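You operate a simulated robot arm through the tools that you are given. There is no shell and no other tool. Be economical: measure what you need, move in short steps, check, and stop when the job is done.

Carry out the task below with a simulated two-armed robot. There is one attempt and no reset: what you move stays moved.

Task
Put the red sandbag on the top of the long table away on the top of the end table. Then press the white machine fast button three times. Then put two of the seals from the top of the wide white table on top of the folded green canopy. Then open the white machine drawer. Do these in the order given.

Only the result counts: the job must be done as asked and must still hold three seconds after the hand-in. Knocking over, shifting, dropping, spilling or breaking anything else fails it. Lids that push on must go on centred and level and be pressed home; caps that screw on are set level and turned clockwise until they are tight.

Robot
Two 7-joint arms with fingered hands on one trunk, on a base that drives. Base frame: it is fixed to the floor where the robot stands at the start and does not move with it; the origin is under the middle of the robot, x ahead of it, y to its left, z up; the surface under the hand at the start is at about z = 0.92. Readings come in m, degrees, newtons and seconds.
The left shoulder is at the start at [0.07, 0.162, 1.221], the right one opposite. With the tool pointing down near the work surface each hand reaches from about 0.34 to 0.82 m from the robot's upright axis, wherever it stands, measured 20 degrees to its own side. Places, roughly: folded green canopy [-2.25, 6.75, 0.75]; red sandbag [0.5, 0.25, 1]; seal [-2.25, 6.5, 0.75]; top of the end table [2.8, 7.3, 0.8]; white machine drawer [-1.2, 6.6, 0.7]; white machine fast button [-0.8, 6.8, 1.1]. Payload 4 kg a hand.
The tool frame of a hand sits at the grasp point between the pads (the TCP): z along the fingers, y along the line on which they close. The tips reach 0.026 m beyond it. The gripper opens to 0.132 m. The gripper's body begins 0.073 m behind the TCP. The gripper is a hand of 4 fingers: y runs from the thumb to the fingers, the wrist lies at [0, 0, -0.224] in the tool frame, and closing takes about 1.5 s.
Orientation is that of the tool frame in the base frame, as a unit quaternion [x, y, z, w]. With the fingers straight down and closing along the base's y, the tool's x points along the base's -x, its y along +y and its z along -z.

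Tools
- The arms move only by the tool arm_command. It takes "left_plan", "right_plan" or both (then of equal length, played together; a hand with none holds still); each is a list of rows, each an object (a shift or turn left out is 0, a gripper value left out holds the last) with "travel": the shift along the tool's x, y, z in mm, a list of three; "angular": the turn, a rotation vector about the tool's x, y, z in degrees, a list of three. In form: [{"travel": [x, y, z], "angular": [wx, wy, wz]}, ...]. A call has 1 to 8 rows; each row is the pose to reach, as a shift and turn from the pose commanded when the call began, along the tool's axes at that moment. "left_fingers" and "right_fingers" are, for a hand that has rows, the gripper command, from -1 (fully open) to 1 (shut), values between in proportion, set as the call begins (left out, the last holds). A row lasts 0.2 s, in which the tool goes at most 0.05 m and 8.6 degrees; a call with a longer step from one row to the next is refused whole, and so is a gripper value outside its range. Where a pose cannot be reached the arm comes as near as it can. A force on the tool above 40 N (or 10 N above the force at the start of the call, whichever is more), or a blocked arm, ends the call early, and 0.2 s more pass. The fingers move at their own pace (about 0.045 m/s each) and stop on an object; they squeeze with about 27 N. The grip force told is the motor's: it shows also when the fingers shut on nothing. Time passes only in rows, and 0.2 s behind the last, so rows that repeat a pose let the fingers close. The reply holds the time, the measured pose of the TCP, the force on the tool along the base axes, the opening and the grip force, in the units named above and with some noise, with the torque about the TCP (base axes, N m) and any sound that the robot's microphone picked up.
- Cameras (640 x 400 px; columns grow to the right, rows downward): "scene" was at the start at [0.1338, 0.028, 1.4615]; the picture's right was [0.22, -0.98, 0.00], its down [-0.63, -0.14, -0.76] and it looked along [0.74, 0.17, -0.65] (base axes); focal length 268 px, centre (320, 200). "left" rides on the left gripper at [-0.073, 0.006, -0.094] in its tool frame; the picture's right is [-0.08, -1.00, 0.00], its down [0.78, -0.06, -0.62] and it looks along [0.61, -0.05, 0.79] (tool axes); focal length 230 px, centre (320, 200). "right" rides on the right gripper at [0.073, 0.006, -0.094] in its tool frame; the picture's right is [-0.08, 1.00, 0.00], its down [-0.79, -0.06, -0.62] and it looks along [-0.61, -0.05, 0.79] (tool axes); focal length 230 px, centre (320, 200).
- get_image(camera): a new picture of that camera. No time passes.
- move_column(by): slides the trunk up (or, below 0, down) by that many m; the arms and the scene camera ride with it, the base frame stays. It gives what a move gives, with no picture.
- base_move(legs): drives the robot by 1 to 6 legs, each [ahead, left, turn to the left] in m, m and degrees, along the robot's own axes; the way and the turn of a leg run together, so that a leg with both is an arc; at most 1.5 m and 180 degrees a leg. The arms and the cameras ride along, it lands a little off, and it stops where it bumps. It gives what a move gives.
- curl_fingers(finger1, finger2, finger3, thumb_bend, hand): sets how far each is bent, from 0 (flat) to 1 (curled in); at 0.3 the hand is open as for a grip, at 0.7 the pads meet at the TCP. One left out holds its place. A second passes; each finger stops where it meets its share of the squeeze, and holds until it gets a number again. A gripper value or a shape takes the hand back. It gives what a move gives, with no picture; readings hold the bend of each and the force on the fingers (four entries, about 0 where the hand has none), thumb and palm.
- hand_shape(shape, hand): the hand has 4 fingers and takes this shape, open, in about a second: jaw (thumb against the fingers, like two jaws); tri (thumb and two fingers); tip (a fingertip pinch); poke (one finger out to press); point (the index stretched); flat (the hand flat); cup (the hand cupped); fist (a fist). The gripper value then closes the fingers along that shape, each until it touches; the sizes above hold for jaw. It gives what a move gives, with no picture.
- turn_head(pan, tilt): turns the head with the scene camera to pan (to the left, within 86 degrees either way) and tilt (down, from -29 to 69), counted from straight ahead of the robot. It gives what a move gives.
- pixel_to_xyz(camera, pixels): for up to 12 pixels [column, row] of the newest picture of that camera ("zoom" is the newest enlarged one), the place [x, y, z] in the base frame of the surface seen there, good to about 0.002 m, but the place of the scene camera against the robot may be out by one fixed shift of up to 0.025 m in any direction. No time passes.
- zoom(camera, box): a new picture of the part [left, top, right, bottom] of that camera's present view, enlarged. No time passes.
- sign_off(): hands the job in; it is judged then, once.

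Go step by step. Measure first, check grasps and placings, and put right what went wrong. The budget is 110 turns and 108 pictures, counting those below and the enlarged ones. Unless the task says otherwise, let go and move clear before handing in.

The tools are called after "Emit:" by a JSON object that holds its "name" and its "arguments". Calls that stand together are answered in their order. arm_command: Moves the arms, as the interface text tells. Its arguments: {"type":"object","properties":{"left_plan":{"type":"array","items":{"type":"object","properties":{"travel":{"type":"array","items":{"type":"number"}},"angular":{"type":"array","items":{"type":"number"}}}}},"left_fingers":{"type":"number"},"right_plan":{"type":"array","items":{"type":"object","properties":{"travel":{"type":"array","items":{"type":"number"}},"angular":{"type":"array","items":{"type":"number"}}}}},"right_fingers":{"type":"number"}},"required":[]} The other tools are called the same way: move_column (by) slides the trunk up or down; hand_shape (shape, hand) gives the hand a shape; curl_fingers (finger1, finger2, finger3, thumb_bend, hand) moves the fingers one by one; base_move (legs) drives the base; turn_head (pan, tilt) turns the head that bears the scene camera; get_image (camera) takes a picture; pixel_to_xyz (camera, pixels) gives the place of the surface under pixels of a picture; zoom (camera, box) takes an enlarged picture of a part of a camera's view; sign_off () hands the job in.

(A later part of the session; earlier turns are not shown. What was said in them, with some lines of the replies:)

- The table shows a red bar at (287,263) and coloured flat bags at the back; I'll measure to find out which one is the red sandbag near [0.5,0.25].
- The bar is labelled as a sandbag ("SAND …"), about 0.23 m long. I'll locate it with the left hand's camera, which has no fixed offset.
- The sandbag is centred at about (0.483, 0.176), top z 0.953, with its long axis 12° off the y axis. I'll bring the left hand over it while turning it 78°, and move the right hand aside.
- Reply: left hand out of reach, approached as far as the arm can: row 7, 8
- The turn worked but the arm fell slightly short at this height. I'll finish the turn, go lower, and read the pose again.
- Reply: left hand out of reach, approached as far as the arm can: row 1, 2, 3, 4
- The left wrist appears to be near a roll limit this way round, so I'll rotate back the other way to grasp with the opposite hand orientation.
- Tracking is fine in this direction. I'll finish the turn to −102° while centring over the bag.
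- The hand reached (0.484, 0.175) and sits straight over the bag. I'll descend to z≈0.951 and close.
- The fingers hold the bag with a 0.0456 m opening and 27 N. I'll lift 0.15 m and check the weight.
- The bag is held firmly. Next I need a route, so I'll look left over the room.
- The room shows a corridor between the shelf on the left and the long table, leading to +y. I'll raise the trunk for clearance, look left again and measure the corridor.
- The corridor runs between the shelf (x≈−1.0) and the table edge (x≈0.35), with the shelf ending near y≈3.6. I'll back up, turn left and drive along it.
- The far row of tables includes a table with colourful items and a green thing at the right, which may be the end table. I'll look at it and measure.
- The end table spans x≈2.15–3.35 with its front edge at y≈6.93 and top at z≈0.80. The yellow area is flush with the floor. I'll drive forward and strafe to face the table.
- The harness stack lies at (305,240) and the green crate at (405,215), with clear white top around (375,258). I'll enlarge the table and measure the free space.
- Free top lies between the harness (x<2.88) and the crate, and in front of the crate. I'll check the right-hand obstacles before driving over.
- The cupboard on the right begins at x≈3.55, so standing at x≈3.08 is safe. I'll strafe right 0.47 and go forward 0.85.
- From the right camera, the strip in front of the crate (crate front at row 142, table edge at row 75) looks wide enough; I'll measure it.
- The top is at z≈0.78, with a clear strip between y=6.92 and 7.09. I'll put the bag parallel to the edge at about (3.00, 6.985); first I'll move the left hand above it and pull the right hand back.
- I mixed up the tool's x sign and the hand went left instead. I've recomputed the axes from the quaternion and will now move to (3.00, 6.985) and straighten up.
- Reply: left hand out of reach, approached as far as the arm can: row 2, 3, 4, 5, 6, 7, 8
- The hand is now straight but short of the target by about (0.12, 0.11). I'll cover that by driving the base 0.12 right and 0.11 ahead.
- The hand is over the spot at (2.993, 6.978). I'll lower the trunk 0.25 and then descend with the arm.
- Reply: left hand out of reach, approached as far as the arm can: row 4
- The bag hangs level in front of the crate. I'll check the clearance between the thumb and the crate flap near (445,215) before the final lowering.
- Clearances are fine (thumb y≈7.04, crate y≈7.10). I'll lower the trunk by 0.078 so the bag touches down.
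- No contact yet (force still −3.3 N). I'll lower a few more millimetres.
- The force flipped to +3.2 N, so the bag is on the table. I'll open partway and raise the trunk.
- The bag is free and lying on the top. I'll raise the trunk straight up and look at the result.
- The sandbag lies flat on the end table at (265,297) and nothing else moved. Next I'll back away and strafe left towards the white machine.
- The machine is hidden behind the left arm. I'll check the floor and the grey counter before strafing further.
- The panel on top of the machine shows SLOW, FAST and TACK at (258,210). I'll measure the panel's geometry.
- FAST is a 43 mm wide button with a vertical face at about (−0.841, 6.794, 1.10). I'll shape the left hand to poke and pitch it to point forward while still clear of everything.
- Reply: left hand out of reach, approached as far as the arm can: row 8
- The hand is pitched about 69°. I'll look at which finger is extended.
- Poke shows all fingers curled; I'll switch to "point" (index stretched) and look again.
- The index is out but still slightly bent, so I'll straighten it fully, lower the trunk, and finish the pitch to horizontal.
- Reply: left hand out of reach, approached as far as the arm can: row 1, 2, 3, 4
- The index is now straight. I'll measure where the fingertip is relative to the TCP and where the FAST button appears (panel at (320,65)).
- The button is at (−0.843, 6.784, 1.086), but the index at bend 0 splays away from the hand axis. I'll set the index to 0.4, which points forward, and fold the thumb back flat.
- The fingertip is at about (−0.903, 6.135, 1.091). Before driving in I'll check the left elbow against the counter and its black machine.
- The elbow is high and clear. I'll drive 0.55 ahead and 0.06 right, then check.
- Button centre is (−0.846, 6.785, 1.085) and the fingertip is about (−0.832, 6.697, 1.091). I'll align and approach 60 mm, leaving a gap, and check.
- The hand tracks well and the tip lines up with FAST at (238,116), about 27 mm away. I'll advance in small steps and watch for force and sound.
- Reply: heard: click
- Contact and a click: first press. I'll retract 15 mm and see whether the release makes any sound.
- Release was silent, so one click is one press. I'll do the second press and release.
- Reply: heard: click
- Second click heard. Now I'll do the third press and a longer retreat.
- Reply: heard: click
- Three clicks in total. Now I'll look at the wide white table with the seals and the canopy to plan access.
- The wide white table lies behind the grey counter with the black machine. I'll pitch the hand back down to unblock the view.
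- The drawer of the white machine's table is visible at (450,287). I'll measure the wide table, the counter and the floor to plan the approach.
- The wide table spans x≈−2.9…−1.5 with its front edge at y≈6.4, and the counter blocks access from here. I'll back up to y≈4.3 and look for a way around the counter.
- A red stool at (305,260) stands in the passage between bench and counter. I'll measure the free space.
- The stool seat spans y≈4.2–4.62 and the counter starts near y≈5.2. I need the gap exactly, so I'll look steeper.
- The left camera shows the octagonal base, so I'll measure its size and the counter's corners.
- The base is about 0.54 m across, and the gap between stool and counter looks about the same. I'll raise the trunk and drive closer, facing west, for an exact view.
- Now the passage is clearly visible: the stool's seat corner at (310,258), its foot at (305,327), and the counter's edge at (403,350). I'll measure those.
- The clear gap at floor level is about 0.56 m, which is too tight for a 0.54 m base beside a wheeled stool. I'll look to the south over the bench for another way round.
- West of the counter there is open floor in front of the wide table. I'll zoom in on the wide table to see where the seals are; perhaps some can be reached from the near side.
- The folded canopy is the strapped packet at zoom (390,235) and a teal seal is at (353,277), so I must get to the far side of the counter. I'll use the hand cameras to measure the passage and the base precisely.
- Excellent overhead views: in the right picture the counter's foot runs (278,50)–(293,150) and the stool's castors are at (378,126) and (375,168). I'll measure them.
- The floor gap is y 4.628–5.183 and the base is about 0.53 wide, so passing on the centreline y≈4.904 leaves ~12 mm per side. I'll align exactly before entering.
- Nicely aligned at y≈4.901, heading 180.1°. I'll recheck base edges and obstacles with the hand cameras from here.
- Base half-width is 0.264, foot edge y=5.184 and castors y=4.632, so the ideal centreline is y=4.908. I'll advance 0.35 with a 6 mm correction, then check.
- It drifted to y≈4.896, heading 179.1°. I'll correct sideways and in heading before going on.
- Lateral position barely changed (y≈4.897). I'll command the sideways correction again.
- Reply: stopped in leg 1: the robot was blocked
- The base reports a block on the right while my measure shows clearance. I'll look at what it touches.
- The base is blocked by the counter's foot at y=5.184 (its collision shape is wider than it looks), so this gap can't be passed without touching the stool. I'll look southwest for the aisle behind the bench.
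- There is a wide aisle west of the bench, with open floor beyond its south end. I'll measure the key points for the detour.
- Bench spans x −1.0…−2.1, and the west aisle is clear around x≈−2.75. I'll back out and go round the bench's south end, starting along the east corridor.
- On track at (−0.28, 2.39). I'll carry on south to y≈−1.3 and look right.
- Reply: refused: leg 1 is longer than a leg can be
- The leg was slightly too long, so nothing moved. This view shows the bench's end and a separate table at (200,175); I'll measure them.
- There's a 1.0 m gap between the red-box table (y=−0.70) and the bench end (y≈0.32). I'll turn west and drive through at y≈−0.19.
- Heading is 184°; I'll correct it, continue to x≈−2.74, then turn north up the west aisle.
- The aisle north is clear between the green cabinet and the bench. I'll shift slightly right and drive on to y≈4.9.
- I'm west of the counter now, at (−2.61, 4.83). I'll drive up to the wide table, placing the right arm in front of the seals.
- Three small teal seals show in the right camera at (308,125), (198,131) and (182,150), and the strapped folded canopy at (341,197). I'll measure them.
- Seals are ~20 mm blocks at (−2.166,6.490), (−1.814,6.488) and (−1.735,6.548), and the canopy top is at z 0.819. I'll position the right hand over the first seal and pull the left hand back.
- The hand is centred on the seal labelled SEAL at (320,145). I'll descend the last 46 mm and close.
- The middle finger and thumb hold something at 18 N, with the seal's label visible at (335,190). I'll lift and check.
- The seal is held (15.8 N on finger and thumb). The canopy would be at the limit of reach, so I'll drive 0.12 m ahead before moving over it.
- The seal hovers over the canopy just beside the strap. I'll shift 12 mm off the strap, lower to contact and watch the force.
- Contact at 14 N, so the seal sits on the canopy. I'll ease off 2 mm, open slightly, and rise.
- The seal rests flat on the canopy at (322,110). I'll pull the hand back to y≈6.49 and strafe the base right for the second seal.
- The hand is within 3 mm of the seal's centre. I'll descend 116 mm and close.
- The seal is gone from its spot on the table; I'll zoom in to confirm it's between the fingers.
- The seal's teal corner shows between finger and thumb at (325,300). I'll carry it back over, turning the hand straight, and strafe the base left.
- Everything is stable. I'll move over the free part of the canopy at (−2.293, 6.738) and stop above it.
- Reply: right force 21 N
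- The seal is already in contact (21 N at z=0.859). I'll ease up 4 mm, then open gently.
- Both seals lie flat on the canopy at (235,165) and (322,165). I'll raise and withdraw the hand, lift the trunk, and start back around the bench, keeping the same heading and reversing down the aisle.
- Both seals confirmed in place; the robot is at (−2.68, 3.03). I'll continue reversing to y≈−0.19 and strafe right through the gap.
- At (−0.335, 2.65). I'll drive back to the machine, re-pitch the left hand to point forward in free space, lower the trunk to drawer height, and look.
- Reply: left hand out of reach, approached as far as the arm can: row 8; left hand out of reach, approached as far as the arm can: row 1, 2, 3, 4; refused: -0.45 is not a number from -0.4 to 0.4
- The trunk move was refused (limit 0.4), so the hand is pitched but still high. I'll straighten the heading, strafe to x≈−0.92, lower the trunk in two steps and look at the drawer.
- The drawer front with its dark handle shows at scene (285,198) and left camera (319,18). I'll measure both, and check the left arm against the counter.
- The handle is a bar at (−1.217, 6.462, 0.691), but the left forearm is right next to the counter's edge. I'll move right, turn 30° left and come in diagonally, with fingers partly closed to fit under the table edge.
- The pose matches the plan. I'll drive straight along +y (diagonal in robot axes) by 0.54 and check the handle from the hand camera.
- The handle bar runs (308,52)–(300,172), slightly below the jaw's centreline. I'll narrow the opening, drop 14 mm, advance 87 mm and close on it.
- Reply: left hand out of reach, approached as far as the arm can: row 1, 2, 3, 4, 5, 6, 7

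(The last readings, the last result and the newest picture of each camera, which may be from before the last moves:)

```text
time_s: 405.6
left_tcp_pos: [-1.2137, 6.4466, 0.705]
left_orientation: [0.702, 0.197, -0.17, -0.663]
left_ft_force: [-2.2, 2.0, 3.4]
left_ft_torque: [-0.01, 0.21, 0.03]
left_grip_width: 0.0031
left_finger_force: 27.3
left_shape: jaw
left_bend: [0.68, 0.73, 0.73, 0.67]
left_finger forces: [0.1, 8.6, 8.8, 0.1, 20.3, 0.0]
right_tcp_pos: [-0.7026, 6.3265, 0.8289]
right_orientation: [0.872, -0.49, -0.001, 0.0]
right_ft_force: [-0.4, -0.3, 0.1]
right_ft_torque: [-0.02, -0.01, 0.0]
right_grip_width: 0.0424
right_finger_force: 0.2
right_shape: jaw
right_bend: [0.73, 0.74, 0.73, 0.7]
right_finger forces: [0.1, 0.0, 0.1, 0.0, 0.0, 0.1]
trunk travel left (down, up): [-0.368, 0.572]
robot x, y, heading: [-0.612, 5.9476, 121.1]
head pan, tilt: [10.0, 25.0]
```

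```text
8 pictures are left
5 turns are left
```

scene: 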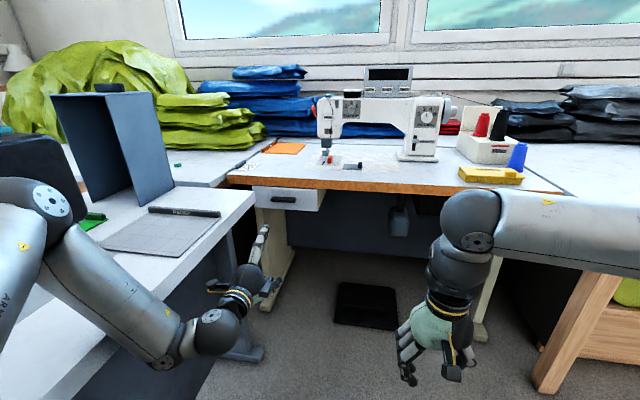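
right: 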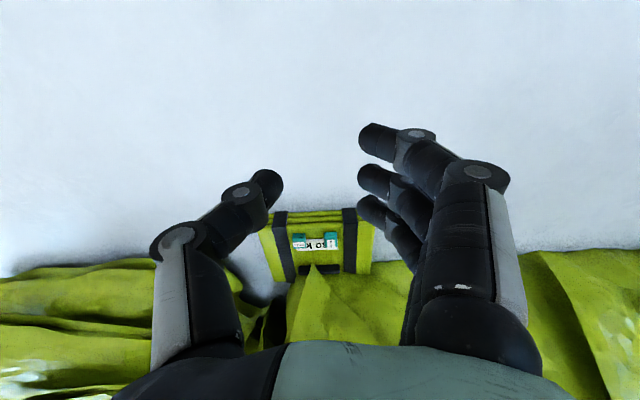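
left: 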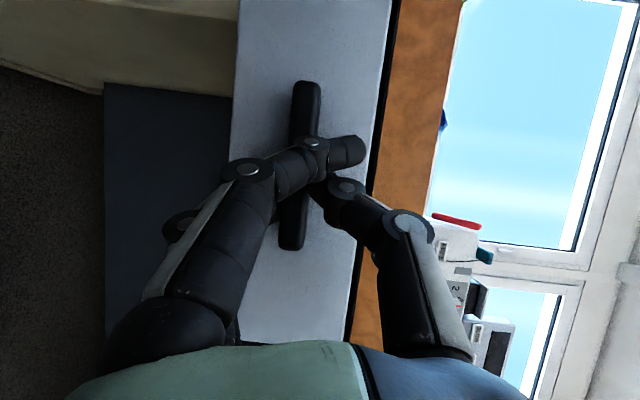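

The handle is gripped (two fingers and thumb, ~20 N). I'll pull it straight out by driving 0.2 m along −y and check.

Emit:
{"name": "base_move", "arguments": {"legs": [[-0.086, 0.052, 0], [-0.086, 0.052, 0]]}}

Emit:
{"name": "get_image", "arguments": {"camera": "left"}}

Emit:
{"name": "turn_head", "arguments": {"pan": 0, "tilt": 30}}

Emit:
{"name": "get_image", "arguments": {"camera": "scene"}}

```text
time_s: 407.5
left_tcp_pos: [-1.2125, 6.2468, 0.7045]
left_orientation: [0.702, 0.199, -0.17, -0.662]
left_ft_force: [4.7, 0.0, 4.1]
left_ft_torque: [-0.03, 0.13, -0.05]
left_grip_width: 0.0031
left_finger_force: 27.2
left_shape: jaw
left_bend: [0.68, 0.73, 0.73, 0.67]
left_finger forces: [0.0, 9.4, 9.6, 0.1, 21.9, 0.1]
right_tcp_pos: [-0.7025, 6.1279, 0.8297]
right_orientation: [0.871, -0.491, -0.002, -0.001]
right_ft_force: [0.2, 0.4, -0.2]
right_ft_torque: [0.0, -0.03, -0.01]
right_grip_width: 0.0427
right_finger_force: 0.1
right_shape: jaw
right_bend: [0.73, 0.74, 0.73, 0.7]
right_finger forces: [0.0, 0.0, 0.0, 0.0, 0.0, 0.0]
trunk travel left (down, up): [-0.368, 0.572]
robot x, y, heading: [-0.6165, 5.7526, 121.3]
head pan, tilt: [10.0, 25.0]
```

```text
7 pictures are left
```

left: 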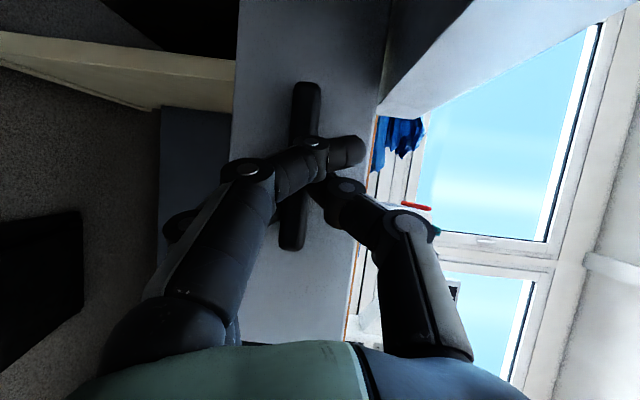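

```text
time_s: 408.2
left_tcp_pos: [-1.213, 6.247, 0.7043]
left_orientation: [0.702, 0.198, -0.171, -0.662]
left_ft_force: [1.7, 0.7, 3.9]
left_ft_torque: [-0.05, 0.19, -0.04]
left_grip_width: 0.0029
left_finger_force: 26.9
left_shape: jaw
left_bend: [0.68, 0.73, 0.73, 0.67]
left_finger forces: [0.1, 9.6, 9.6, 0.0, 21.7, 0.0]
right_tcp_pos: [-0.7029, 6.1294, 0.8293]
right_orientation: [0.872, -0.49, -0.001, 0.0]
right_ft_force: [0.7, 1.2, -0.3]
right_ft_torque: [0.03, 0.0, 0.0]
right_grip_width: 0.0425
right_finger_force: 0.0
right_shape: jaw
right_bend: [0.73, 0.74, 0.73, 0.7]
right_finger forces: [0.0, 0.1, 0.0, 0.0, 0.1, 0.1]
trunk travel left (down, up): [-0.368, 0.572]
robot x, y, heading: [-0.61, 5.7509, 121.2]
head pan, tilt: [0.0, 30.0]
```

```text
6 pictures are left
4 turns are left
```

scene: 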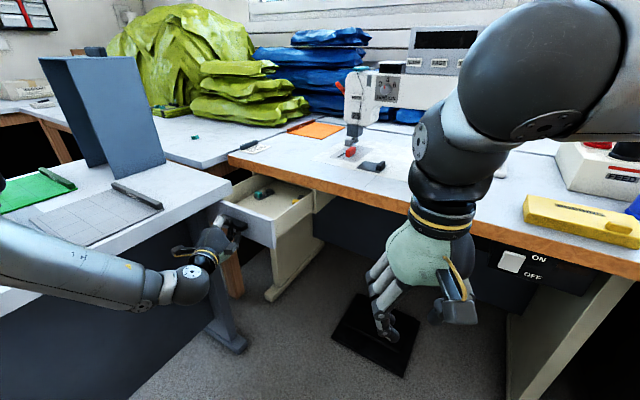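

The drawer slid out 0.2 m with the hand (scene (270,200) shows it open). I'll pull a further 30 mm with the arm (force-limited), then let go and move clear.

Emit:
{"name": "arm_command", "arguments": {"left_plan": [{"travel": [-5, 0, -9]}, {"travel": [-10, 1, -17]}, {"travel": [-15, 1, -26]}]}}

Emit:
{"name": "arm_command", "arguments": {"left_plan": [{}, {}, {}, {}, {}], "left_fingers": 0.25}}

Emit:
{"name": "arm_command", "arguments": {"left_plan": [{"travel": [0, 0, -12]}, {"travel": [0, 0, -30]}, {"travel": [0, 0, -55]}, {"travel": [0, 0, -80]}]}}

Emit:
{"name": "base_move", "arguments": {"legs": [[-0.2, -0.05, 0]]}}

Emit:
{"name": "get_image", "arguments": {"camera": "scene"}}

```text
time_s: 409.0
left_tcp_pos: [-1.2132, 6.2158, 0.704]
left_orientation: [0.701, 0.199, -0.17, -0.663]
left_ft_force: [-0.1, -0.3, 7.0]
left_ft_torque: [0.03, 0.18, -0.02]
left_grip_width: 0.0027
left_finger_force: 27.0
left_shape: jaw
left_bend: [0.68, 0.73, 0.73, 0.67]
left_finger forces: [0.0, 8.5, 8.8, 0.0, 22.8, 0.1]
right_tcp_pos: [-0.7041, 6.1288, 0.8299]
right_orientation: [0.872, -0.49, 0.0, -0.001]
right_ft_force: [-0.4, -0.5, -0.4]
right_ft_torque: [0.01, -0.02, 0.04]
right_grip_width: 0.0422
right_finger_force: 0.1
right_shape: jaw
right_bend: [0.73, 0.74, 0.73, 0.7]
right_finger forces: [0.1, 0.0, 0.0, 0.0, 0.0, 0.0]
trunk travel left (down, up): [-0.368, 0.572]
robot x, y, heading: [-0.6157, 5.7544, 121.0]
head pan, tilt: [0.0, 30.0]
```

```text
time_s: 410.2
left_tcp_pos: [-1.2135, 6.2159, 0.7022]
left_orientation: [0.702, 0.197, -0.17, -0.662]
left_ft_force: [0.6, -0.5, -0.3]
left_ft_torque: [-0.03, -0.01, 0.0]
left_grip_width: 0.0491
left_finger_force: 0.1
left_shape: jaw
left_bend: [0.73, 0.74, 0.74, 0.7]
left_finger forces: [0.0, 0.0, 0.1, 0.0, 0.0, 0.0]
right_tcp_pos: [-0.7039, 6.1282, 0.8287]
right_orientation: [0.872, -0.49, -0.001, -0.001]
right_ft_force: [0.4, 0.1, 0.2]
right_ft_torque: [0.01, -0.03, 0.03]
right_grip_width: 0.0425
right_finger_force: 0.1
right_shape: jaw
right_bend: [0.73, 0.74, 0.73, 0.7]
right_finger forces: [0.0, 0.0, 0.0, 0.0, 0.1, 0.0]
trunk travel left (down, up): [-0.368, 0.572]
robot x, y, heading: [-0.6162, 5.7511, 121.3]
head pan, tilt: [0.0, 30.0]
```

```text
time_s: 411.2
left_tcp_pos: [-1.1731, 6.1456, 0.7104]
left_orientation: [0.703, 0.197, -0.17, -0.661]
left_ft_force: [-0.7, -0.3, -0.1]
left_ft_torque: [-0.02, 0.01, 0.01]
left_grip_width: 0.049
left_finger_force: 0.0
left_shape: jaw
left_bend: [0.73, 0.74, 0.74, 0.7]
left_finger forces: [0.1, 0.0, 0.1, 0.0, 0.0, 0.0]
right_tcp_pos: [-0.7032, 6.1282, 0.8296]
right_orientation: [0.872, -0.49, -0.001, -0.001]
right_ft_force: [-0.2, 0.5, -0.2]
right_ft_torque: [-0.02, 0.01, -0.01]
right_grip_width: 0.0427
right_finger_force: 0.0
right_shape: jaw
right_bend: [0.73, 0.74, 0.73, 0.7]
right_finger forces: [0.0, 0.1, 0.1, 0.1, 0.1, 0.0]
trunk travel left (down, up): [-0.368, 0.572]
robot x, y, heading: [-0.6161, 5.7498, 121.2]
head pan, tilt: [0.0, 30.0]
```

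```text
time_s: 412.8
left_tcp_pos: [-1.0278, 6.0023, 0.7105]
left_orientation: [0.703, 0.197, -0.17, -0.662]
left_ft_force: [0.4, -0.8, -0.4]
left_ft_torque: [-0.04, 0.0, -0.02]
left_grip_width: 0.0492
left_finger_force: 0.2
left_shape: jaw
left_bend: [0.73, 0.74, 0.74, 0.7]
left_finger forces: [0.0, 0.1, 0.0, 0.0, 0.1, 0.0]
right_tcp_pos: [-0.559, 5.9861, 0.8305]
right_orientation: [0.871, -0.491, -0.001, 0.0]
right_ft_force: [-0.2, -0.4, 0.3]
right_ft_torque: [0.02, -0.02, -0.02]
right_grip_width: 0.0424
right_finger_force: 0.0
right_shape: jaw
right_bend: [0.73, 0.74, 0.73, 0.7]
right_finger forces: [0.0, 0.0, 0.0, 0.0, 0.1, 0.0]
trunk travel left (down, up): [-0.368, 0.572]
robot x, y, heading: [-0.4703, 5.6093, 120.8]
head pan, tilt: [0.0, 30.0]
```

```text
5 pictures are left
3 turns are left
```

scene: 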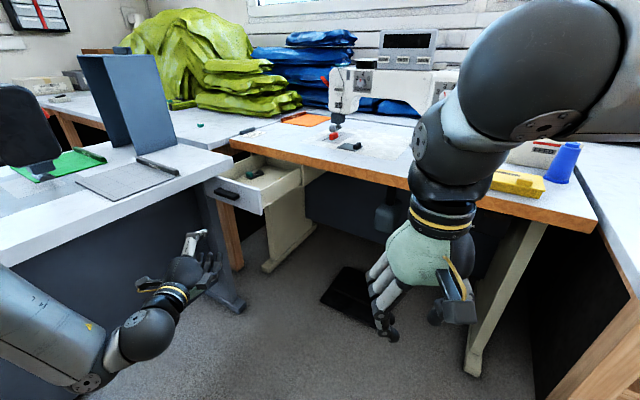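

The drawer stands open at (255,185) with both hands clear of it, and all four parts are done in order. I'm handing in the job.

Emit:
{"name": "sign_off", "arguments": {}}

```text
The job is handed in.
```

I did all four parts in the order given and handed the job in; the result of the judging was not shown.

- **Sandbag:** the red sandbag lies flat on the end table, in front of the green crate.
- **Fast button:** I pressed it three times and heard a click each time.
- **Seals:** two seals rest flat on the folded green canopy.
- **Drawer:** I pulled the white machine drawer out about 0.23 m and let go of it. I stopped there because the counter beside it was close, so it may not be at full travel.

While looking for a way to the wide table, the base bumped the foot of the grey counter once. I re-measured the foot and it had not moved.
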